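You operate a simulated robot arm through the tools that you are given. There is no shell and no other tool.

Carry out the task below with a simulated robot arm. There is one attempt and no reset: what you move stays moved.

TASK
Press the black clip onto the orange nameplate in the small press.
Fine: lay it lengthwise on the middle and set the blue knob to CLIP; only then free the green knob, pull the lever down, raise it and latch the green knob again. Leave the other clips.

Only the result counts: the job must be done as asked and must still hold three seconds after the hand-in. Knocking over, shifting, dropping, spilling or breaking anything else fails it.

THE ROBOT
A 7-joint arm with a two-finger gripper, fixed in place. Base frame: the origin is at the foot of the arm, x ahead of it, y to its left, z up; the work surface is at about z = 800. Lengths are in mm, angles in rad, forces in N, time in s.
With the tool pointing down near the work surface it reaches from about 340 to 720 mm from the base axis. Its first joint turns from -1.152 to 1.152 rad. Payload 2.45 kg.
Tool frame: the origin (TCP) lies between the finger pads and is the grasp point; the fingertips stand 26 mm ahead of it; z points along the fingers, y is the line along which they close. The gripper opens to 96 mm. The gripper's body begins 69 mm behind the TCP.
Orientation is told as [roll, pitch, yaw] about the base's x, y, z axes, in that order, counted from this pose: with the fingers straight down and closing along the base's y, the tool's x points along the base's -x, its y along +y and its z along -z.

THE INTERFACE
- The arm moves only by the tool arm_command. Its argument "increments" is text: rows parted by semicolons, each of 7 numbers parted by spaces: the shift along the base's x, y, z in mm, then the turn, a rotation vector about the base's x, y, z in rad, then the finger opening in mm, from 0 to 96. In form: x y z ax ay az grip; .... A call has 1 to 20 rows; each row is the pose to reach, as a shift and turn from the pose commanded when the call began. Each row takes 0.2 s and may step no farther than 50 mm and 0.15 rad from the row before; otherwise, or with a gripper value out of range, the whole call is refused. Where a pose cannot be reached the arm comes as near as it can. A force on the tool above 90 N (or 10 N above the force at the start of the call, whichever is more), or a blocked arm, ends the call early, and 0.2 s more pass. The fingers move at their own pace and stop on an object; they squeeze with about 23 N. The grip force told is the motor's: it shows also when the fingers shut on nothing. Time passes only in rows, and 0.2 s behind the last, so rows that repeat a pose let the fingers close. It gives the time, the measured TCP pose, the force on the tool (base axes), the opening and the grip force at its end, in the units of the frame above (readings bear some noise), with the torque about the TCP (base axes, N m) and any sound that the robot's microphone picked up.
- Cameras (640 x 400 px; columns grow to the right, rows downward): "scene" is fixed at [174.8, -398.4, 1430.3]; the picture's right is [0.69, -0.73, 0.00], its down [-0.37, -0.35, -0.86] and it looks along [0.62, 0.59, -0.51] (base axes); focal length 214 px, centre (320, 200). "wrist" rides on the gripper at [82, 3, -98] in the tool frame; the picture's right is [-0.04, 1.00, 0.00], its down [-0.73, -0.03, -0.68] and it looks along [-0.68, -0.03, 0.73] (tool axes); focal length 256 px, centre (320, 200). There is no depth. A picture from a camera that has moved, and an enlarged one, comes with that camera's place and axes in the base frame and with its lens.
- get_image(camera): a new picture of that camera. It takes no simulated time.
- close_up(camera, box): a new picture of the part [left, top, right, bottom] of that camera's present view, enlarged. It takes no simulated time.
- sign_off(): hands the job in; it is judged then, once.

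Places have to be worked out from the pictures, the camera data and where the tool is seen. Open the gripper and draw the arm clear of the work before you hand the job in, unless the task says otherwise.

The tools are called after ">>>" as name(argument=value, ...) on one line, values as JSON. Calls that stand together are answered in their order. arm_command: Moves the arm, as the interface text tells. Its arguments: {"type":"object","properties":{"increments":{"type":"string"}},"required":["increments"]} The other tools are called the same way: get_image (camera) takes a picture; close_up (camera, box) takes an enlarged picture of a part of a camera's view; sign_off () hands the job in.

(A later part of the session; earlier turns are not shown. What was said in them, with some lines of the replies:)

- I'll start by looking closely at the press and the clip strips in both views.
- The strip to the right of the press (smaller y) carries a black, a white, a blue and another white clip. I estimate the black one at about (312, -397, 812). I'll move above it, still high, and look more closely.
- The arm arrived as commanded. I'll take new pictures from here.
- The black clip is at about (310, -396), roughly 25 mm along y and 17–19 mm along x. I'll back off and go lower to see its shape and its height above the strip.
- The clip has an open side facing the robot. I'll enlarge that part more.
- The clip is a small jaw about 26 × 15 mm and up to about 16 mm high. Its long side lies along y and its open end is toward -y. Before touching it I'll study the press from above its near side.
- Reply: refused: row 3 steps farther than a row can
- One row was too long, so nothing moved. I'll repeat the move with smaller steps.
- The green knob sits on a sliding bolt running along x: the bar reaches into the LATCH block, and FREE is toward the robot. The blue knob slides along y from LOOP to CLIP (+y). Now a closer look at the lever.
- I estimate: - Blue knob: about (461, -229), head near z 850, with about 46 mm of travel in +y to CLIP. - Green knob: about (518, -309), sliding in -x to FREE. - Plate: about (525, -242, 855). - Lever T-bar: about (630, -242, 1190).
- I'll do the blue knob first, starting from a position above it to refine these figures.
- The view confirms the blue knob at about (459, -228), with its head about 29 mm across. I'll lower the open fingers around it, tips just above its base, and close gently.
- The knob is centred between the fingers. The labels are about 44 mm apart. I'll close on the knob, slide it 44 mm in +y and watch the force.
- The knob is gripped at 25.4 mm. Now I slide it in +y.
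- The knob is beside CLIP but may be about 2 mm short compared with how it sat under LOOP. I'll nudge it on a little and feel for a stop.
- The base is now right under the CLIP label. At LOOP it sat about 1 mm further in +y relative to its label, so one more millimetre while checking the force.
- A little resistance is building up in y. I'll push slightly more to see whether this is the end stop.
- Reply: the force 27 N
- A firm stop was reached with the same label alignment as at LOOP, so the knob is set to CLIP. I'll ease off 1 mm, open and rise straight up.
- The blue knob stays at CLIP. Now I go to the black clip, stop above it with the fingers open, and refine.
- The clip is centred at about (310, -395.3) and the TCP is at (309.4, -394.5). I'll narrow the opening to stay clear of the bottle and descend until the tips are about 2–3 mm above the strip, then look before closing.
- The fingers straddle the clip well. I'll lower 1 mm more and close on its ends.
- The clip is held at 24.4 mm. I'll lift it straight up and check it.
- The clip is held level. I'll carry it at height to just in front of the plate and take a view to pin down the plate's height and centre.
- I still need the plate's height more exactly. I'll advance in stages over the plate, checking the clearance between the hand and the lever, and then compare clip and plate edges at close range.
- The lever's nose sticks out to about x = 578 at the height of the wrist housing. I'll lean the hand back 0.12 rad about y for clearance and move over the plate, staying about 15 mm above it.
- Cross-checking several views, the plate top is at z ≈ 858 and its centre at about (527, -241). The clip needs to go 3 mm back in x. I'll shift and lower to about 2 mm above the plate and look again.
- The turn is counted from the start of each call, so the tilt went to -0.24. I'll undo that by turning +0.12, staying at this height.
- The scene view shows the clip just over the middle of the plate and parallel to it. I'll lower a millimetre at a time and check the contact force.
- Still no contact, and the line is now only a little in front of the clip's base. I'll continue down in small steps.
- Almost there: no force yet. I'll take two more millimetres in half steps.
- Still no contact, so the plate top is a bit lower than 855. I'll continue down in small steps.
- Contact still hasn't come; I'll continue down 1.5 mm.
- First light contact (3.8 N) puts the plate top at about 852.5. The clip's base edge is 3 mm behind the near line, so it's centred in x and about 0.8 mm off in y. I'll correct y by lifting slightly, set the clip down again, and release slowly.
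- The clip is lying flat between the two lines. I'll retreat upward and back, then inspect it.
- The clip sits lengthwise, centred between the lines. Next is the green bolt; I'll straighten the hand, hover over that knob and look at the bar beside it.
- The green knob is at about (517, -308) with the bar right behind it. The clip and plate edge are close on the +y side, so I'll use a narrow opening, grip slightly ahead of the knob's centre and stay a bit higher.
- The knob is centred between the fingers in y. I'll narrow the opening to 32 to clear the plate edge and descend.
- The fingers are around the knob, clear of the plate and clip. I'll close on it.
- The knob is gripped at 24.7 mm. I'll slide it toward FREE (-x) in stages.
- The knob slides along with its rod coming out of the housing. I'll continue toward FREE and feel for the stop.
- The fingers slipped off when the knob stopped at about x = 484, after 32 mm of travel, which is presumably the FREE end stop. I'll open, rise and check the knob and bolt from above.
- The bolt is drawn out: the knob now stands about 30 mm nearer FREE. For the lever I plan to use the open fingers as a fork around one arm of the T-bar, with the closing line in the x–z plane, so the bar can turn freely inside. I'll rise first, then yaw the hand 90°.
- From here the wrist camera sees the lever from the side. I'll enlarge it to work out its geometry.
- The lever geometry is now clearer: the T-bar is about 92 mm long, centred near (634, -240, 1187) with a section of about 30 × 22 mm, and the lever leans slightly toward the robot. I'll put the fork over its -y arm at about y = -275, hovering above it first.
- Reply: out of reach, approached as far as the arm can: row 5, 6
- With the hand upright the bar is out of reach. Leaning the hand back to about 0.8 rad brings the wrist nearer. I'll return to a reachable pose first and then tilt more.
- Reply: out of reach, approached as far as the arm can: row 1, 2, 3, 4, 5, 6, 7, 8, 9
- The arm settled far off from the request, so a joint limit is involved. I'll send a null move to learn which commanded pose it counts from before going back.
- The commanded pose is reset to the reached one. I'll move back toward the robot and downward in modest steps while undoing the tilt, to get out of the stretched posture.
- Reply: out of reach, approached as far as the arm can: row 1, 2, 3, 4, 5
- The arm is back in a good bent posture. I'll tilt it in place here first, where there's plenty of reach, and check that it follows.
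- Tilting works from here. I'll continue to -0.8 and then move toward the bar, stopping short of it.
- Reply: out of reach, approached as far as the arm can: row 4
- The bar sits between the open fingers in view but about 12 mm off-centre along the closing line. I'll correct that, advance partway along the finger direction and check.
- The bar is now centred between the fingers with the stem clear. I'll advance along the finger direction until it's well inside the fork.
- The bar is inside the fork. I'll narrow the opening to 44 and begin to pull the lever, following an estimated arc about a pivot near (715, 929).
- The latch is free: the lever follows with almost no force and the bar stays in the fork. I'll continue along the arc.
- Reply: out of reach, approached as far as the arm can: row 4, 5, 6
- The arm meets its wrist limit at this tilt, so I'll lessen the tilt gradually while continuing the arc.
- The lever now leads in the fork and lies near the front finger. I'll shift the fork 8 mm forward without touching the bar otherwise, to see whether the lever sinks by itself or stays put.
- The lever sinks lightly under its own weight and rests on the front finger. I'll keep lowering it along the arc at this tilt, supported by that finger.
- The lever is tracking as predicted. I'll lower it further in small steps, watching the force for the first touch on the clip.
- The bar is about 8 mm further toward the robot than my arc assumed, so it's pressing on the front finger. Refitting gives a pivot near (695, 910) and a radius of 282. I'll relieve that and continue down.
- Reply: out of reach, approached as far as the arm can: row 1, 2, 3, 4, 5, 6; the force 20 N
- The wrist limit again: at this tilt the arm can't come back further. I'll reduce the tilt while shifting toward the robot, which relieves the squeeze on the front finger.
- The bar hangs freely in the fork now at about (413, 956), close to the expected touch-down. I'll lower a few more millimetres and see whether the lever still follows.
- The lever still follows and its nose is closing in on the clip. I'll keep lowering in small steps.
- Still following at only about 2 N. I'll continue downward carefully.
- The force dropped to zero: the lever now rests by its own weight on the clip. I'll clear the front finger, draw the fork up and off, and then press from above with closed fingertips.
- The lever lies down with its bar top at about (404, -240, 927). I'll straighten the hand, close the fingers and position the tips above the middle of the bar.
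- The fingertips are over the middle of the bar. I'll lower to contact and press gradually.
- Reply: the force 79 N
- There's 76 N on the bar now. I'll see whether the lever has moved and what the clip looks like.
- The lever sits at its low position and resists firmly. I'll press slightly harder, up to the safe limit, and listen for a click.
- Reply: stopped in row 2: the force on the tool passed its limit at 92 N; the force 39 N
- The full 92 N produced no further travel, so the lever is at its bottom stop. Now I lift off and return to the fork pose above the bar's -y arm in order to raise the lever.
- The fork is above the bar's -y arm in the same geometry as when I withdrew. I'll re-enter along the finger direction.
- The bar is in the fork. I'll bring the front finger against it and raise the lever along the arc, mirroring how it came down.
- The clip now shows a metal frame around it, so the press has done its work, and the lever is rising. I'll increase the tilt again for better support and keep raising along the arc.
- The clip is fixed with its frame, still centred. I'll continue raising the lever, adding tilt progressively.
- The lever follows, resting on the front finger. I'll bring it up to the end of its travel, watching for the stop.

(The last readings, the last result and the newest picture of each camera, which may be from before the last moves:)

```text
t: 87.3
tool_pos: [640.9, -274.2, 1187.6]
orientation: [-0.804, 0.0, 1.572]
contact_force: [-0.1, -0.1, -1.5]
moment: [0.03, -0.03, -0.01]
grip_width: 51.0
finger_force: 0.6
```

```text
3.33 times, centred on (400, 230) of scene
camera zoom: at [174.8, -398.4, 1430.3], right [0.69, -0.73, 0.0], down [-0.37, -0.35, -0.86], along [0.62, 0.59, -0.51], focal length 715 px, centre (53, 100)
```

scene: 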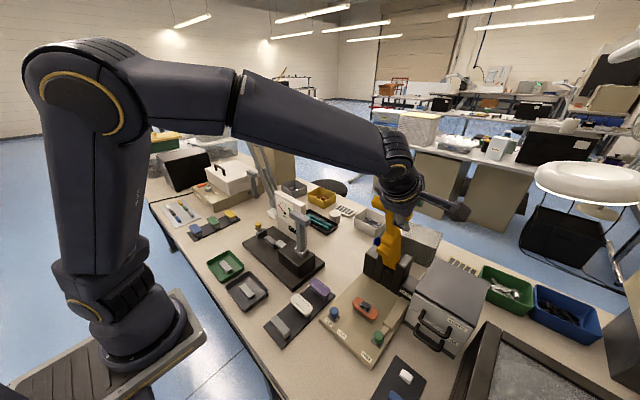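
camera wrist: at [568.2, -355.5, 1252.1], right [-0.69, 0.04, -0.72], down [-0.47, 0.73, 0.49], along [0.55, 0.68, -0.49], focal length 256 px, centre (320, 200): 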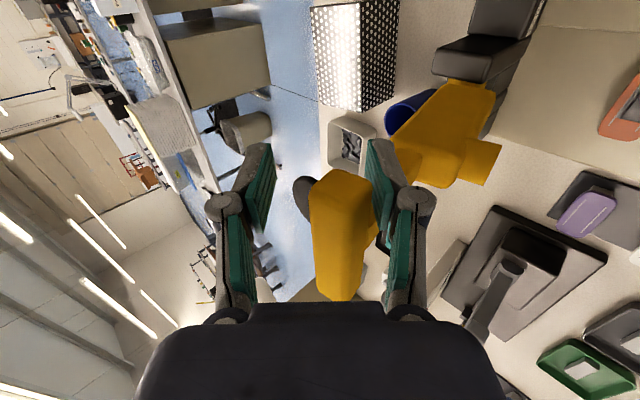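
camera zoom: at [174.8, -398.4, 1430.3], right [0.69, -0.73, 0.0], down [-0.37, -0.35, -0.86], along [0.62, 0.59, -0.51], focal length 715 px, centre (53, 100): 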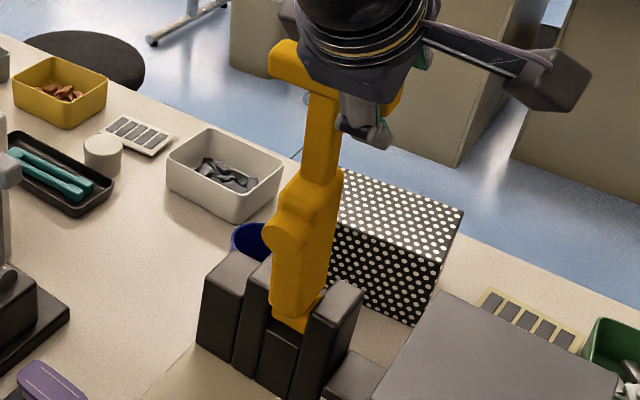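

The lever looks the same as in the first pictures. I'll push a few millimetres more to confirm it's against its upper stop.

>>> arm_command(increments="3 0 1 0 0 0 50; 6 0 2 0 0 0 50; 6 0 2 0 0 0 50")

>>> close_up(camera="scene", box=[340, 170, 460, 290])

```text
t: 88.1
tool_pos: [645.5, -274.5, 1187.8]
orientation: [-0.801, -0.001, 1.57]
contact_force: [-8.6, -1.0, -6.3]
moment: [0.08, -0.06, 0.05]
grip_width: 57.2
finger_force: 5.3
```

```text
3.33 times, centred on (400, 230) of scene
camera zoom: at [174.6, -398.5, 1430.3], right [0.69, -0.73, 0.0], down [-0.37, -0.35, -0.86], along [0.62, 0.59, -0.51], focal length 715 px, centre (53, 100)
```

zoom: 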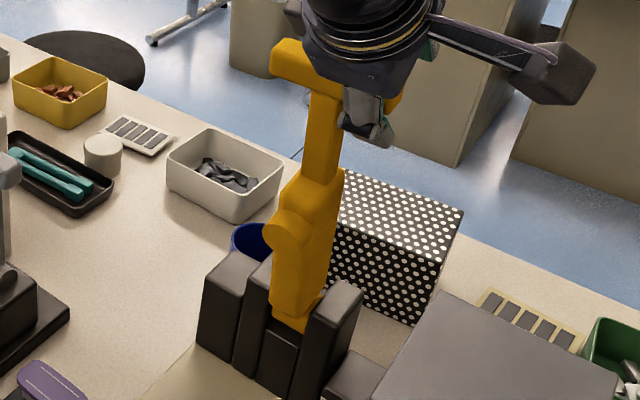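

The stop is reached (force rising, fingers pushed apart), and the lever looks exactly as at the start. I'll back the front finger off slowly to see whether the lever stays up on its own.

>>> arm_command(increments="-4 0 -3 0 0 0 50; -8 0 -7 0 0 0 52; -11 0 -10 0 0 0 54; -11 0 -10 0 0 0 54; -11 0 -10 0 0 0 54")

>>> get_image(camera="wrist")

>>> close_up(camera="scene", box=[340, 170, 460, 290])

```text
t: 89.3
tool_pos: [635.3, -274.8, 1178.7]
orientation: [-0.802, 0.001, 1.571]
contact_force: [-0.1, -1.2, 0.4]
moment: [0.0, -0.03, 0.0]
grip_width: 53.9
finger_force: 0.0
```

```text
taken
camera wrist: at [563.1, -355.6, 1244.3], right [-0.69, 0.04, -0.72], down [-0.47, 0.73, 0.49], along [0.55, 0.68, -0.49], focal length 256 px, centre (320, 200)
```

wrist: 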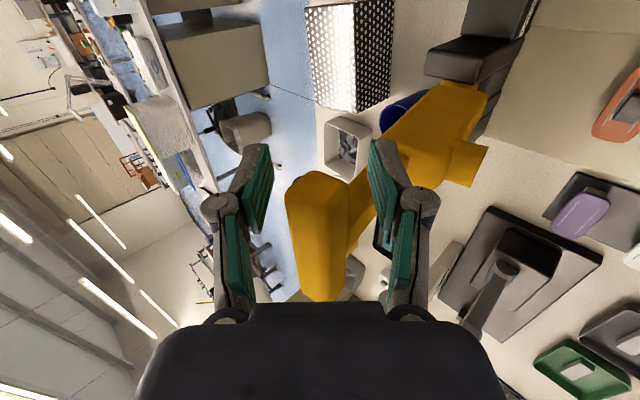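

```text
3.33 times, centred on (400, 230) of scene
camera zoom: at [174.8, -398.4, 1430.3], right [0.69, -0.73, 0.0], down [-0.37, -0.35, -0.86], along [0.62, 0.59, -0.51], focal length 715 px, centre (53, 100)
```

zoom: 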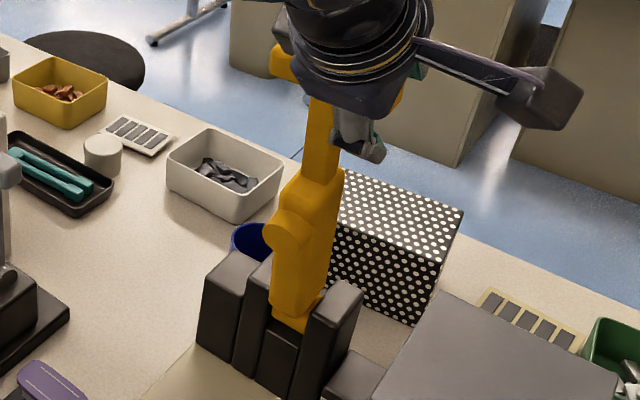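

The lever stays up by itself, with no force on the fork. I'll withdraw straight back along the fingers.

>>> arm_command(increments="0 0 0 0 0 0 62; -12 0 11.5 0 0 0 62; -26 0 25 0 0 0 62; -42 0 41 0 0 0 62; -60 0 58 0 0 0 62; -85 0 60 0 0 0 62; -85 0 60 0 0 0 62")

>>> get_image(camera="wrist")

>>> get_image(camera="scene")

```text
t: 90.9
tool_pos: [550.7, -273.1, 1237.6]
orientation: [-0.803, 0.003, 1.571]
contact_force: [-0.3, -1.0, -0.2]
moment: [0.03, -0.01, 0.01]
grip_width: 62.3
finger_force: 0.0
```

```text
taken
camera wrist: at [477.8, -355.5, 1304.0], right [-0.69, 0.04, -0.72], down [-0.47, 0.73, 0.49], along [0.55, 0.68, -0.49], focal length 256 px, centre (320, 200)
```

wrist: 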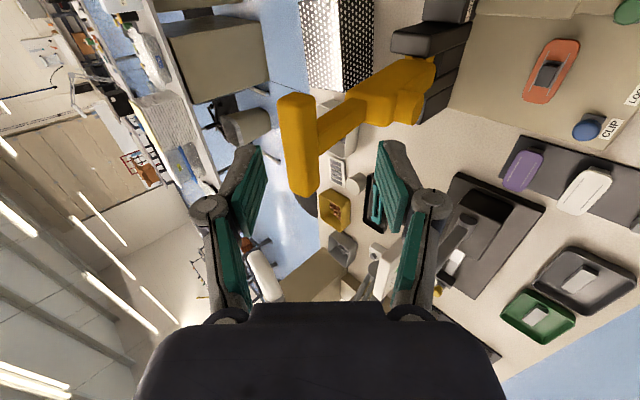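

```text
taken
```

scene: 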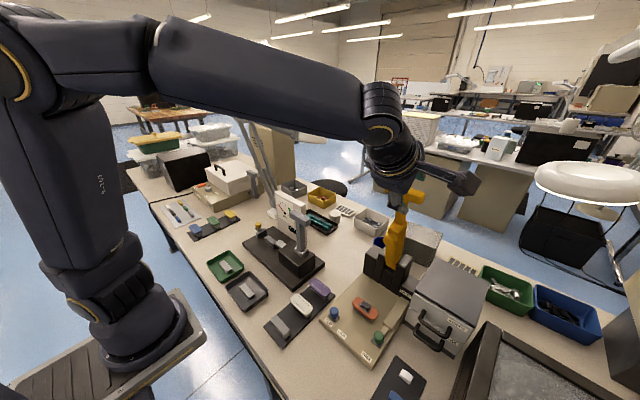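

The lever holds. Next I untilt the hand on the way down toward the green knob, closing the fingers to push the bolt home from its front side.

>>> arm_command(increments="-15 -5 -10 0 0.1 0 40; -30 -10 -20 0 0.2 0 20; -45 -15 -30 0 0.3 0 0; -60 -20 -45 0 0.4 0 0; -75 -25 -65 0 0.5 0 0; -90 -30 -85 0 0.6 0 0; -100 -34 -105 0 0.7 0 0; -108 -36 -130 0 0.802 0 0; -108 -36 -170 0 0.802 0 0; -108 -36 -210 0 0.802 0 0; -108 -36 -240 0 0.802 0 0; -108 -36 -240 0 0.802 0 0")

>>> get_image(camera="wrist")

>>> get_image(camera="scene")

```text
t: 93.5
tool_pos: [442.2, -310.0, 999.0]
orientation: [0.002, 0.001, 1.57]
contact_force: [-0.5, 0.5, -0.5]
moment: [0.04, -0.01, -0.02]
grip_width: 0.0
finger_force: 23.4
```

```text
taken
camera wrist: at [439.3, -391.6, 1096.7], right [-1.0, 0.04, 0.0], down [0.03, 0.73, 0.68], along [0.03, 0.68, -0.74], focal length 256 px, centre (320, 200)
```

wrist: 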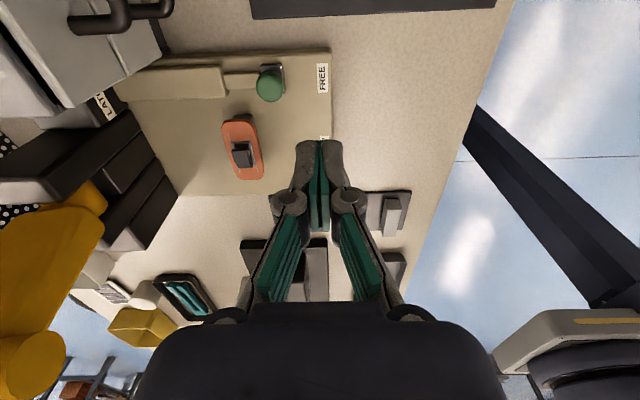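

```text
taken
```

scene: 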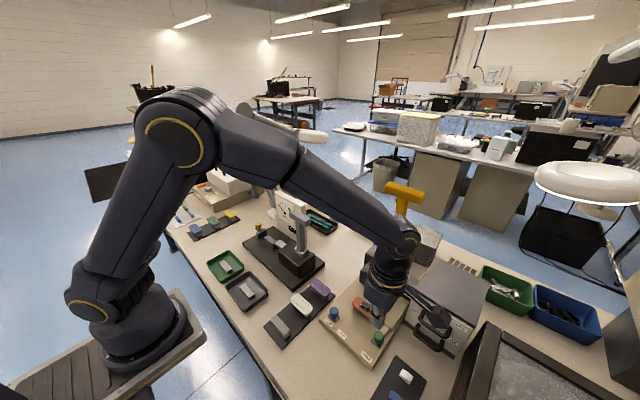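

The green knob is at about (488, -310) and the lever is still upright. I'll lower the closed fingertips in front of the knob and push it in +x toward LATCH.

>>> arm_command(increments="6 -0.5 -45 0 0 0 0; 6 -0.5 -90 0 0 0 0; 6 -0.5 -115 0 0 0 0; 6 -0.5 -129 0 0 0 0; 6 -0.5 -129 0 0 0 0")

>>> get_image(camera="wrist")

>>> close_up(camera="scene", box=[330, 260, 430, 360])

```text
t: 94.7
tool_pos: [447.3, -309.8, 870.9]
orientation: [-0.001, 0.002, 1.572]
contact_force: [-0.5, -0.2, -0.7]
moment: [0.0, 0.0, -0.02]
grip_width: 0.0
finger_force: 23.0
```

```text
taken
camera wrist: at [445.1, -391.7, 967.7], right [-1.0, 0.04, 0.0], down [0.03, 0.73, 0.68], along [0.03, 0.68, -0.74], focal length 256 px, centre (320, 200)
```

wrist: 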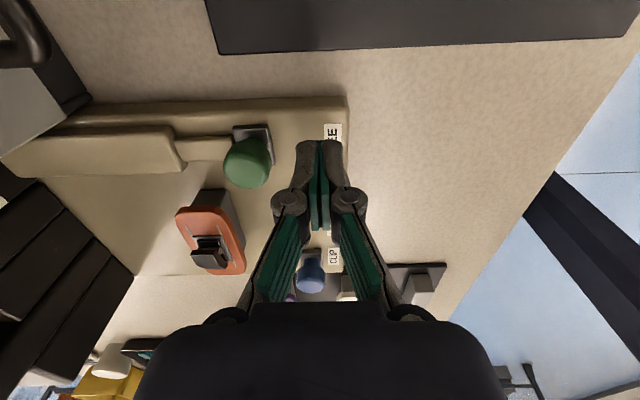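

```text
4.00 times, centred on (380, 310) of scene
camera zoom: at [174.8, -398.4, 1430.3], right [0.69, -0.73, 0.0], down [-0.37, -0.35, -0.86], along [0.62, 0.59, -0.51], focal length 858 px, centre (80, -240)
```

zoom: 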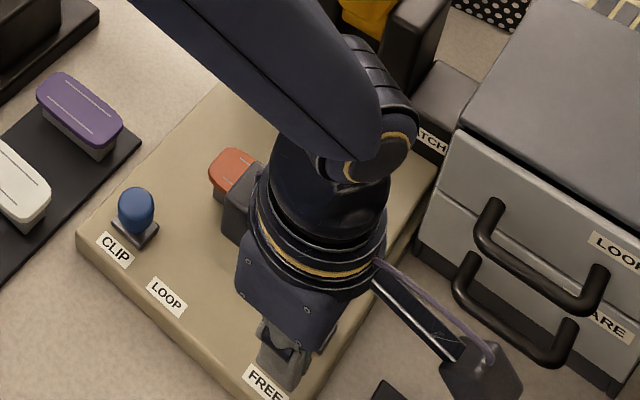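

The fingertips are in front of the knob at head height. Pushing in +x step by step.

>>> arm_command(increments="8 0 0 0 0 0 0; 16 0 0 0 0 0 0; 22 0 0 0 0 0 0; 28 0 0 0 0 0 0; 33 0 0 0 0 0 0; 38 0 0 0 0 0 0; 38 0 0 0 0 0 0")

>>> get_image(camera="wrist")

```text
t: 96.3
tool_pos: [487.0, -311.7, 869.3]
orientation: [-0.001, 0.003, 1.571]
contact_force: [-0.8, -0.5, 0.5]
moment: [0.02, -0.01, -0.02]
grip_width: 0.0
finger_force: 23.5
```

```text
taken
camera wrist: at [483.8, -392.2, 967.8], right [-1.0, 0.04, 0.0], down [0.03, 0.73, 0.68], along [0.03, 0.68, -0.74], focal length 256 px, centre (320, 200)
```

wrist: 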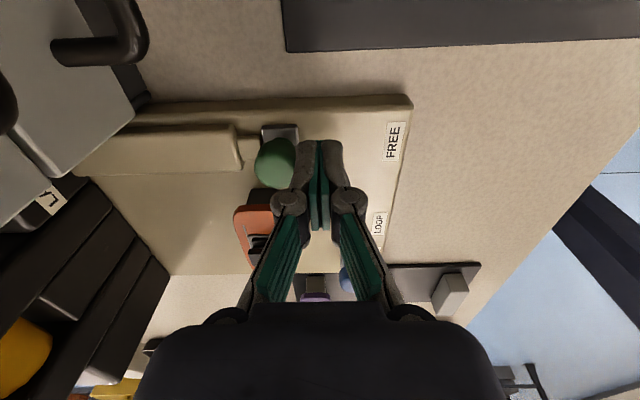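

The knob is being pushed along, and only a short stretch of rod is left. I'll continue to the stop.

>>> arm_command(increments="3 0 0 0 0 0 0; 6 0 0 0 0 0 0; 9 0 0 0 0 0 0; 11 0 0 0 0 0 0; 11 0 0 0 0 0 0")

>>> get_image(camera="wrist")

>>> close_up(camera="wrist", box=[200, 80, 360, 200])

```text
t: 97.5
tool_pos: [494.3, -310.4, 868.2]
orientation: [0.007, 0.0, 1.568]
contact_force: [-26.6, 1.9, 11.8]
moment: [0.04, 0.38, 0.08]
grip_width: 0.0
finger_force: 23.1
```

```text
taken
camera wrist: at [491.7, -392.5, 967.1], right [-1.0, 0.04, 0.01], down [0.03, 0.73, 0.68], along [0.02, 0.68, -0.73], focal length 256 px, centre (320, 200)
```

wrist: 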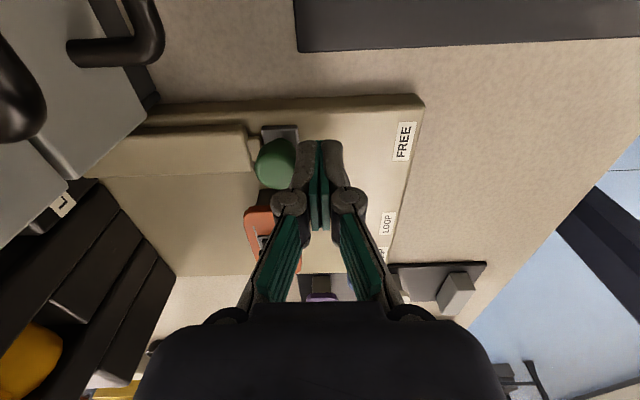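

```text
3.33 times, centred on (280, 140) of wrist
camera zoom: at [491.7, -392.5, 967.1], right [-1.0, 0.04, 0.01], down [0.03, 0.73, 0.68], along [0.02, 0.68, -0.73], focal length 853 px, centre (453, 400)
```

zoom: 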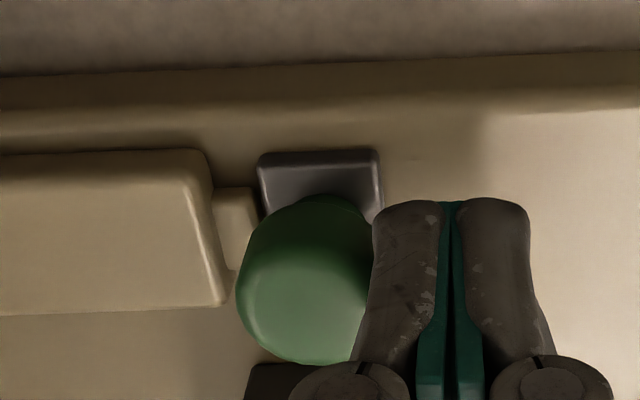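

A 26 N resistance at about the knob's original position (base centre ≈ 516). I'll press slightly firmer to make sure the bolt is fully home and doesn't move any more.

>>> arm_command(increments="2 0 0 0 0 0 0; 5 0 0 0 0 0 0; 5 0 0 0 0 0 0")

>>> close_up(camera="wrist", box=[200, 80, 360, 200])

>>> close_up(camera="scene", box=[340, 170, 460, 290])

```text
t: 98.3
tool_pos: [495.2, -310.4, 869.2]
orientation: [0.021, -0.003, 1.567]
contact_force: [-47.4, 2.5, 15.6]
moment: [0.07, 0.8, 0.16]
grip_width: 0.0
finger_force: 23.0
```

```text
3.33 times, centred on (280, 140) of wrist
camera zoom: at [493.2, -392.9, 966.6], right [-1.0, 0.04, 0.02], down [0.05, 0.73, 0.68], along [0.02, 0.68, -0.73], focal length 853 px, centre (453, 400)
```

zoom: 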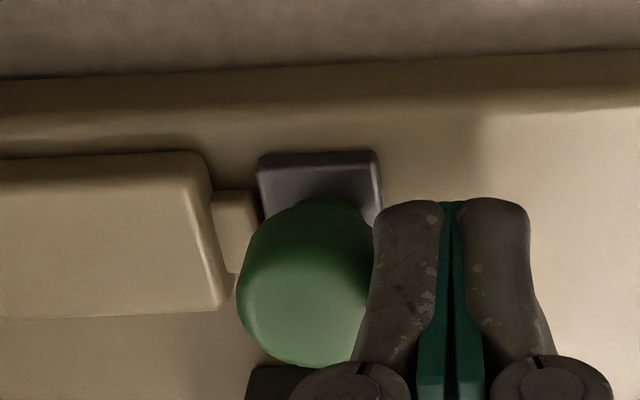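

```text
3.33 times, centred on (400, 230) of scene
camera zoom: at [173.3, -398.2, 1430.6], right [0.69, -0.73, 0.0], down [-0.37, -0.35, -0.86], along [0.62, 0.59, -0.51], focal length 715 px, centre (53, 100)
```

zoom: 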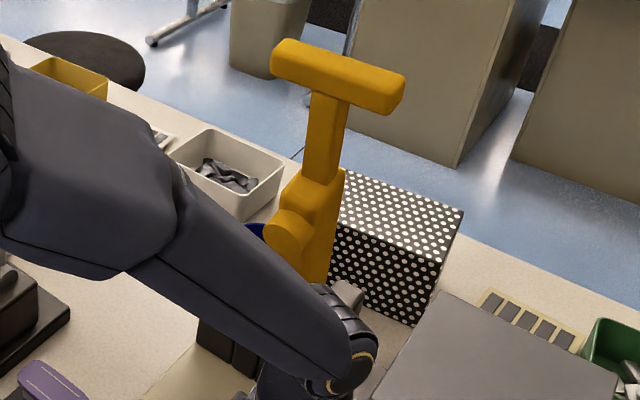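

The knob no longer moves: hard stop, and the lever looks identical to its starting position. I'll back off, rise and inspect everything.

>>> arm_command(increments="-10 0 0 0 0 0 0; -22 0 0 0 0 0 0; -26 0 30 0 0 0 0; -30 0 75 0 0 0 20; -40 0 120 0 0 0 40; -60 0 165 0 0 0 60; -60 0 165 0 0 0 60")

>>> get_image(camera="wrist")

>>> close_up(camera="wrist", box=[150, 40, 350, 180])

>>> get_image(camera="scene")

```text
t: 99.9
tool_pos: [442.4, -309.9, 1035.3]
orientation: [-0.001, 0.003, 1.57]
contact_force: [-0.1, 0.0, -0.6]
moment: [0.01, 0.0, 0.02]
grip_width: 60.1
finger_force: 0.1
```

```text
taken
camera wrist: at [439.2, -391.9, 1133.1], right [-1.0, 0.04, 0.0], down [0.03, 0.73, 0.68], along [0.03, 0.68, -0.73], focal length 256 px, centre (320, 200)
```

wrist: 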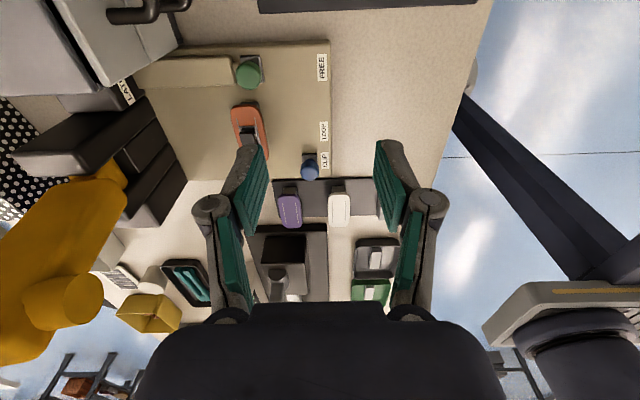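

```text
2.86 times, centred on (250, 110) of wrist
camera zoom: at [439.2, -391.9, 1133.1], right [-1.0, 0.04, 0.0], down [0.03, 0.73, 0.68], along [0.03, 0.68, -0.73], focal length 731 px, centre (520, 457)
```

zoom: 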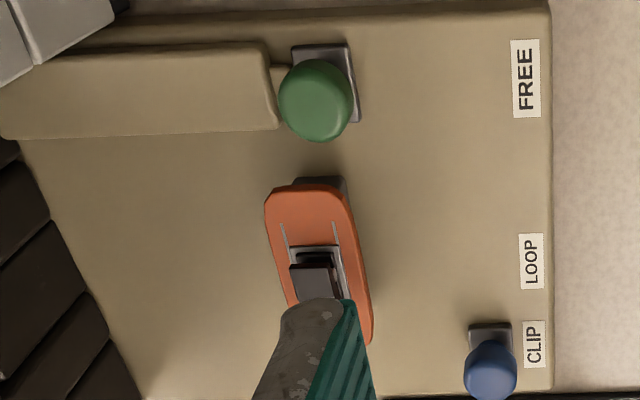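

```text
taken
```

scene: 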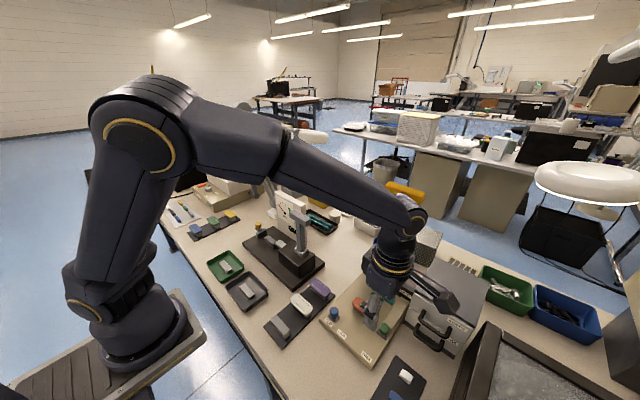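

The knob is back against its latch end. I'll raise the arm clear, turn the hand back to neutral and take final overview pictures.

>>> arm_command(increments="-20 2 40 0 0 -0.15 70; -40 4 80 0 0 -0.3 80; -60 6 120 0 0 -0.45 96; -80 8 160 0 0 -0.6 96; -100 10 200 0 0 -0.75 96; -120 12 235 0 0 -0.9 96; -140 15 260 0 0 -1.05 96; -160 18 280 0 0 -1.2 96; -180 22 295 0 0 -1.35 96; -200 28 300 0 0 -1.5 96; -200 28 300 0 0 -1.571 96; -200 28 300 0 0 -1.571 96")

>>> get_image(camera="scene")

>>> close_up(camera="scene", box=[310, 170, 430, 370])

>>> get_image(camera="wrist")

>>> close_up(camera="wrist", box=[230, 30, 430, 155])

```text
t: 102.5
tool_pos: [243.7, -281.8, 1335.1]
orientation: [-0.003, 0.001, -0.004]
contact_force: [-0.9, 0.0, -0.7]
moment: [0.04, 0.01, 0.02]
grip_width: 96.3
finger_force: 0.0
```

```text
taken
```

scene: 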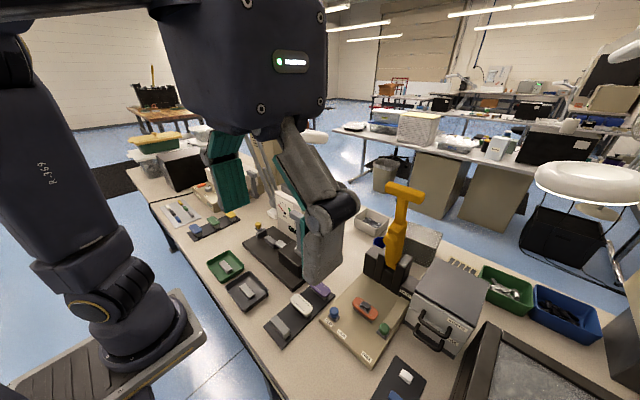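

```text
2.00 times, centred on (370, 270) of scene
camera zoom: at [174.8, -398.4, 1430.3], right [0.69, -0.73, 0.0], down [-0.37, -0.35, -0.86], along [0.62, 0.59, -0.51], focal length 429 px, centre (220, 60)
```

zoom: 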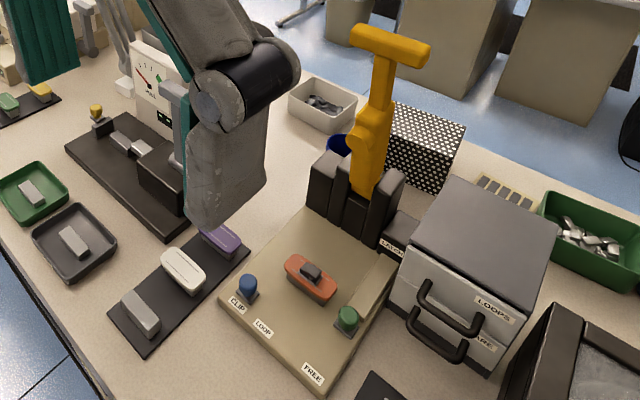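

```text
taken
camera wrist: at [161.2, -279.1, 1432.7], right [0.04, 1.0, 0.0], down [0.73, -0.03, 0.68], along [0.68, -0.03, -0.74], focal length 256 px, centre (320, 200)
```

wrist: 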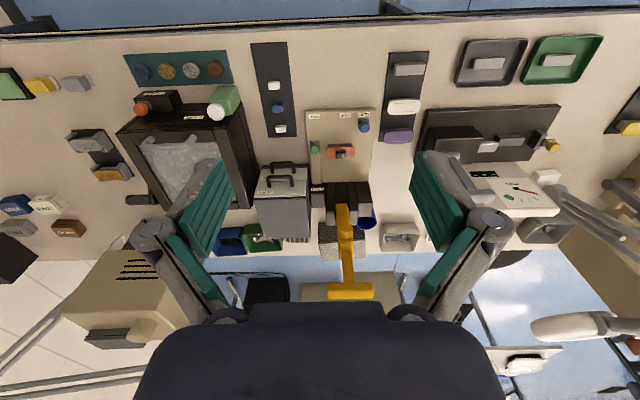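

```text
3.20 times, centred on (330, 92) of wrist
camera zoom: at [161.2, -279.1, 1432.7], right [0.04, 1.0, 0.0], down [0.73, -0.03, 0.68], along [0.68, -0.03, -0.74], focal length 819 px, centre (288, 544)
```

zoom: 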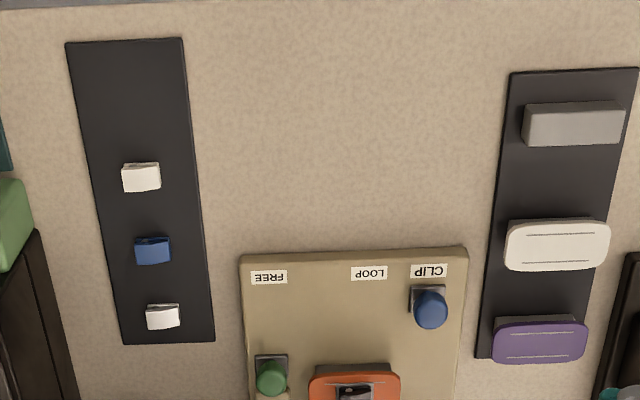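

The other clips are untouched, the green knob appears where it started and the lever is up. One last close look at the clip on the plate.

>>> close_up(camera="scene", box=[345, 290, 400, 340])

>>> close_up(camera="wrist", box=[300, 130, 380, 180])

```text
8.00 times, centred on (372, 315) of scene
camera zoom: at [174.8, -398.4, 1430.3], right [0.69, -0.73, 0.0], down [-0.37, -0.35, -0.86], along [0.62, 0.59, -0.51], focal length 1716 px, centre (-100, -720)
```

zoom: 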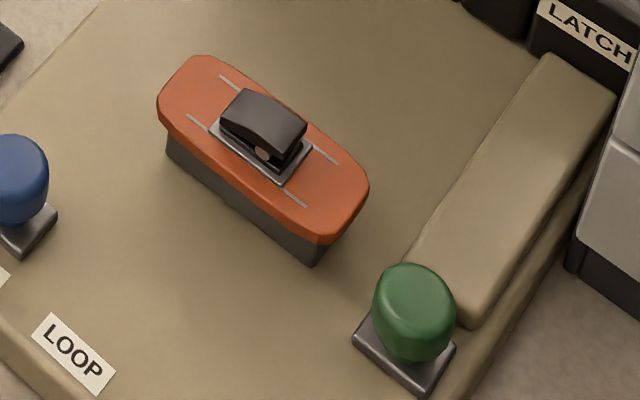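

```text
8.00 times, centred on (340, 155) of wrist
camera zoom: at [161.2, -279.1, 1432.7], right [0.04, 1.0, 0.0], down [0.73, -0.03, 0.68], along [0.68, -0.03, -0.74], focal length 2048 px, centre (160, 560)
```

zoom: 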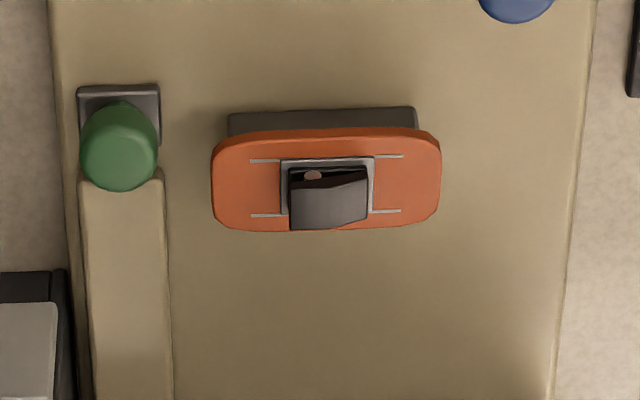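

The clip is framed lengthwise on the middle of the plate and the blue knob is at CLIP. The lever is up, the green bolt is latched, and the open gripper is clear of the work. I'm handing in the job.

>>> sign_off()

```text
The job is handed in.
```

The black clip is pressed onto the orange nameplate, and I've handed the job in. I don't have the verdict from the judging.

- **Clip:** it lies lengthwise on the middle of the plate. After the press a metal frame shows around it.
- **Blue knob:** it was at CLIP, against its stop, before I freed the latch.
- **Lever:** it went all the way down. I pressed on it with about 92 N and it went no further. I then raised it to its upper stop, where it stayed up by itself.
- **Green knob:** I pushed it back until it stopped hard at its starting position. The last pictures show it there, with the lever as it was at the start.
- **Everything else:** the other three clips on the strip look untouched. The gripper is open and back near its starting position.

I heard no click from the press or the latch. That the clip is pressed on and the bolt is in rests on the pictures and the force readings.
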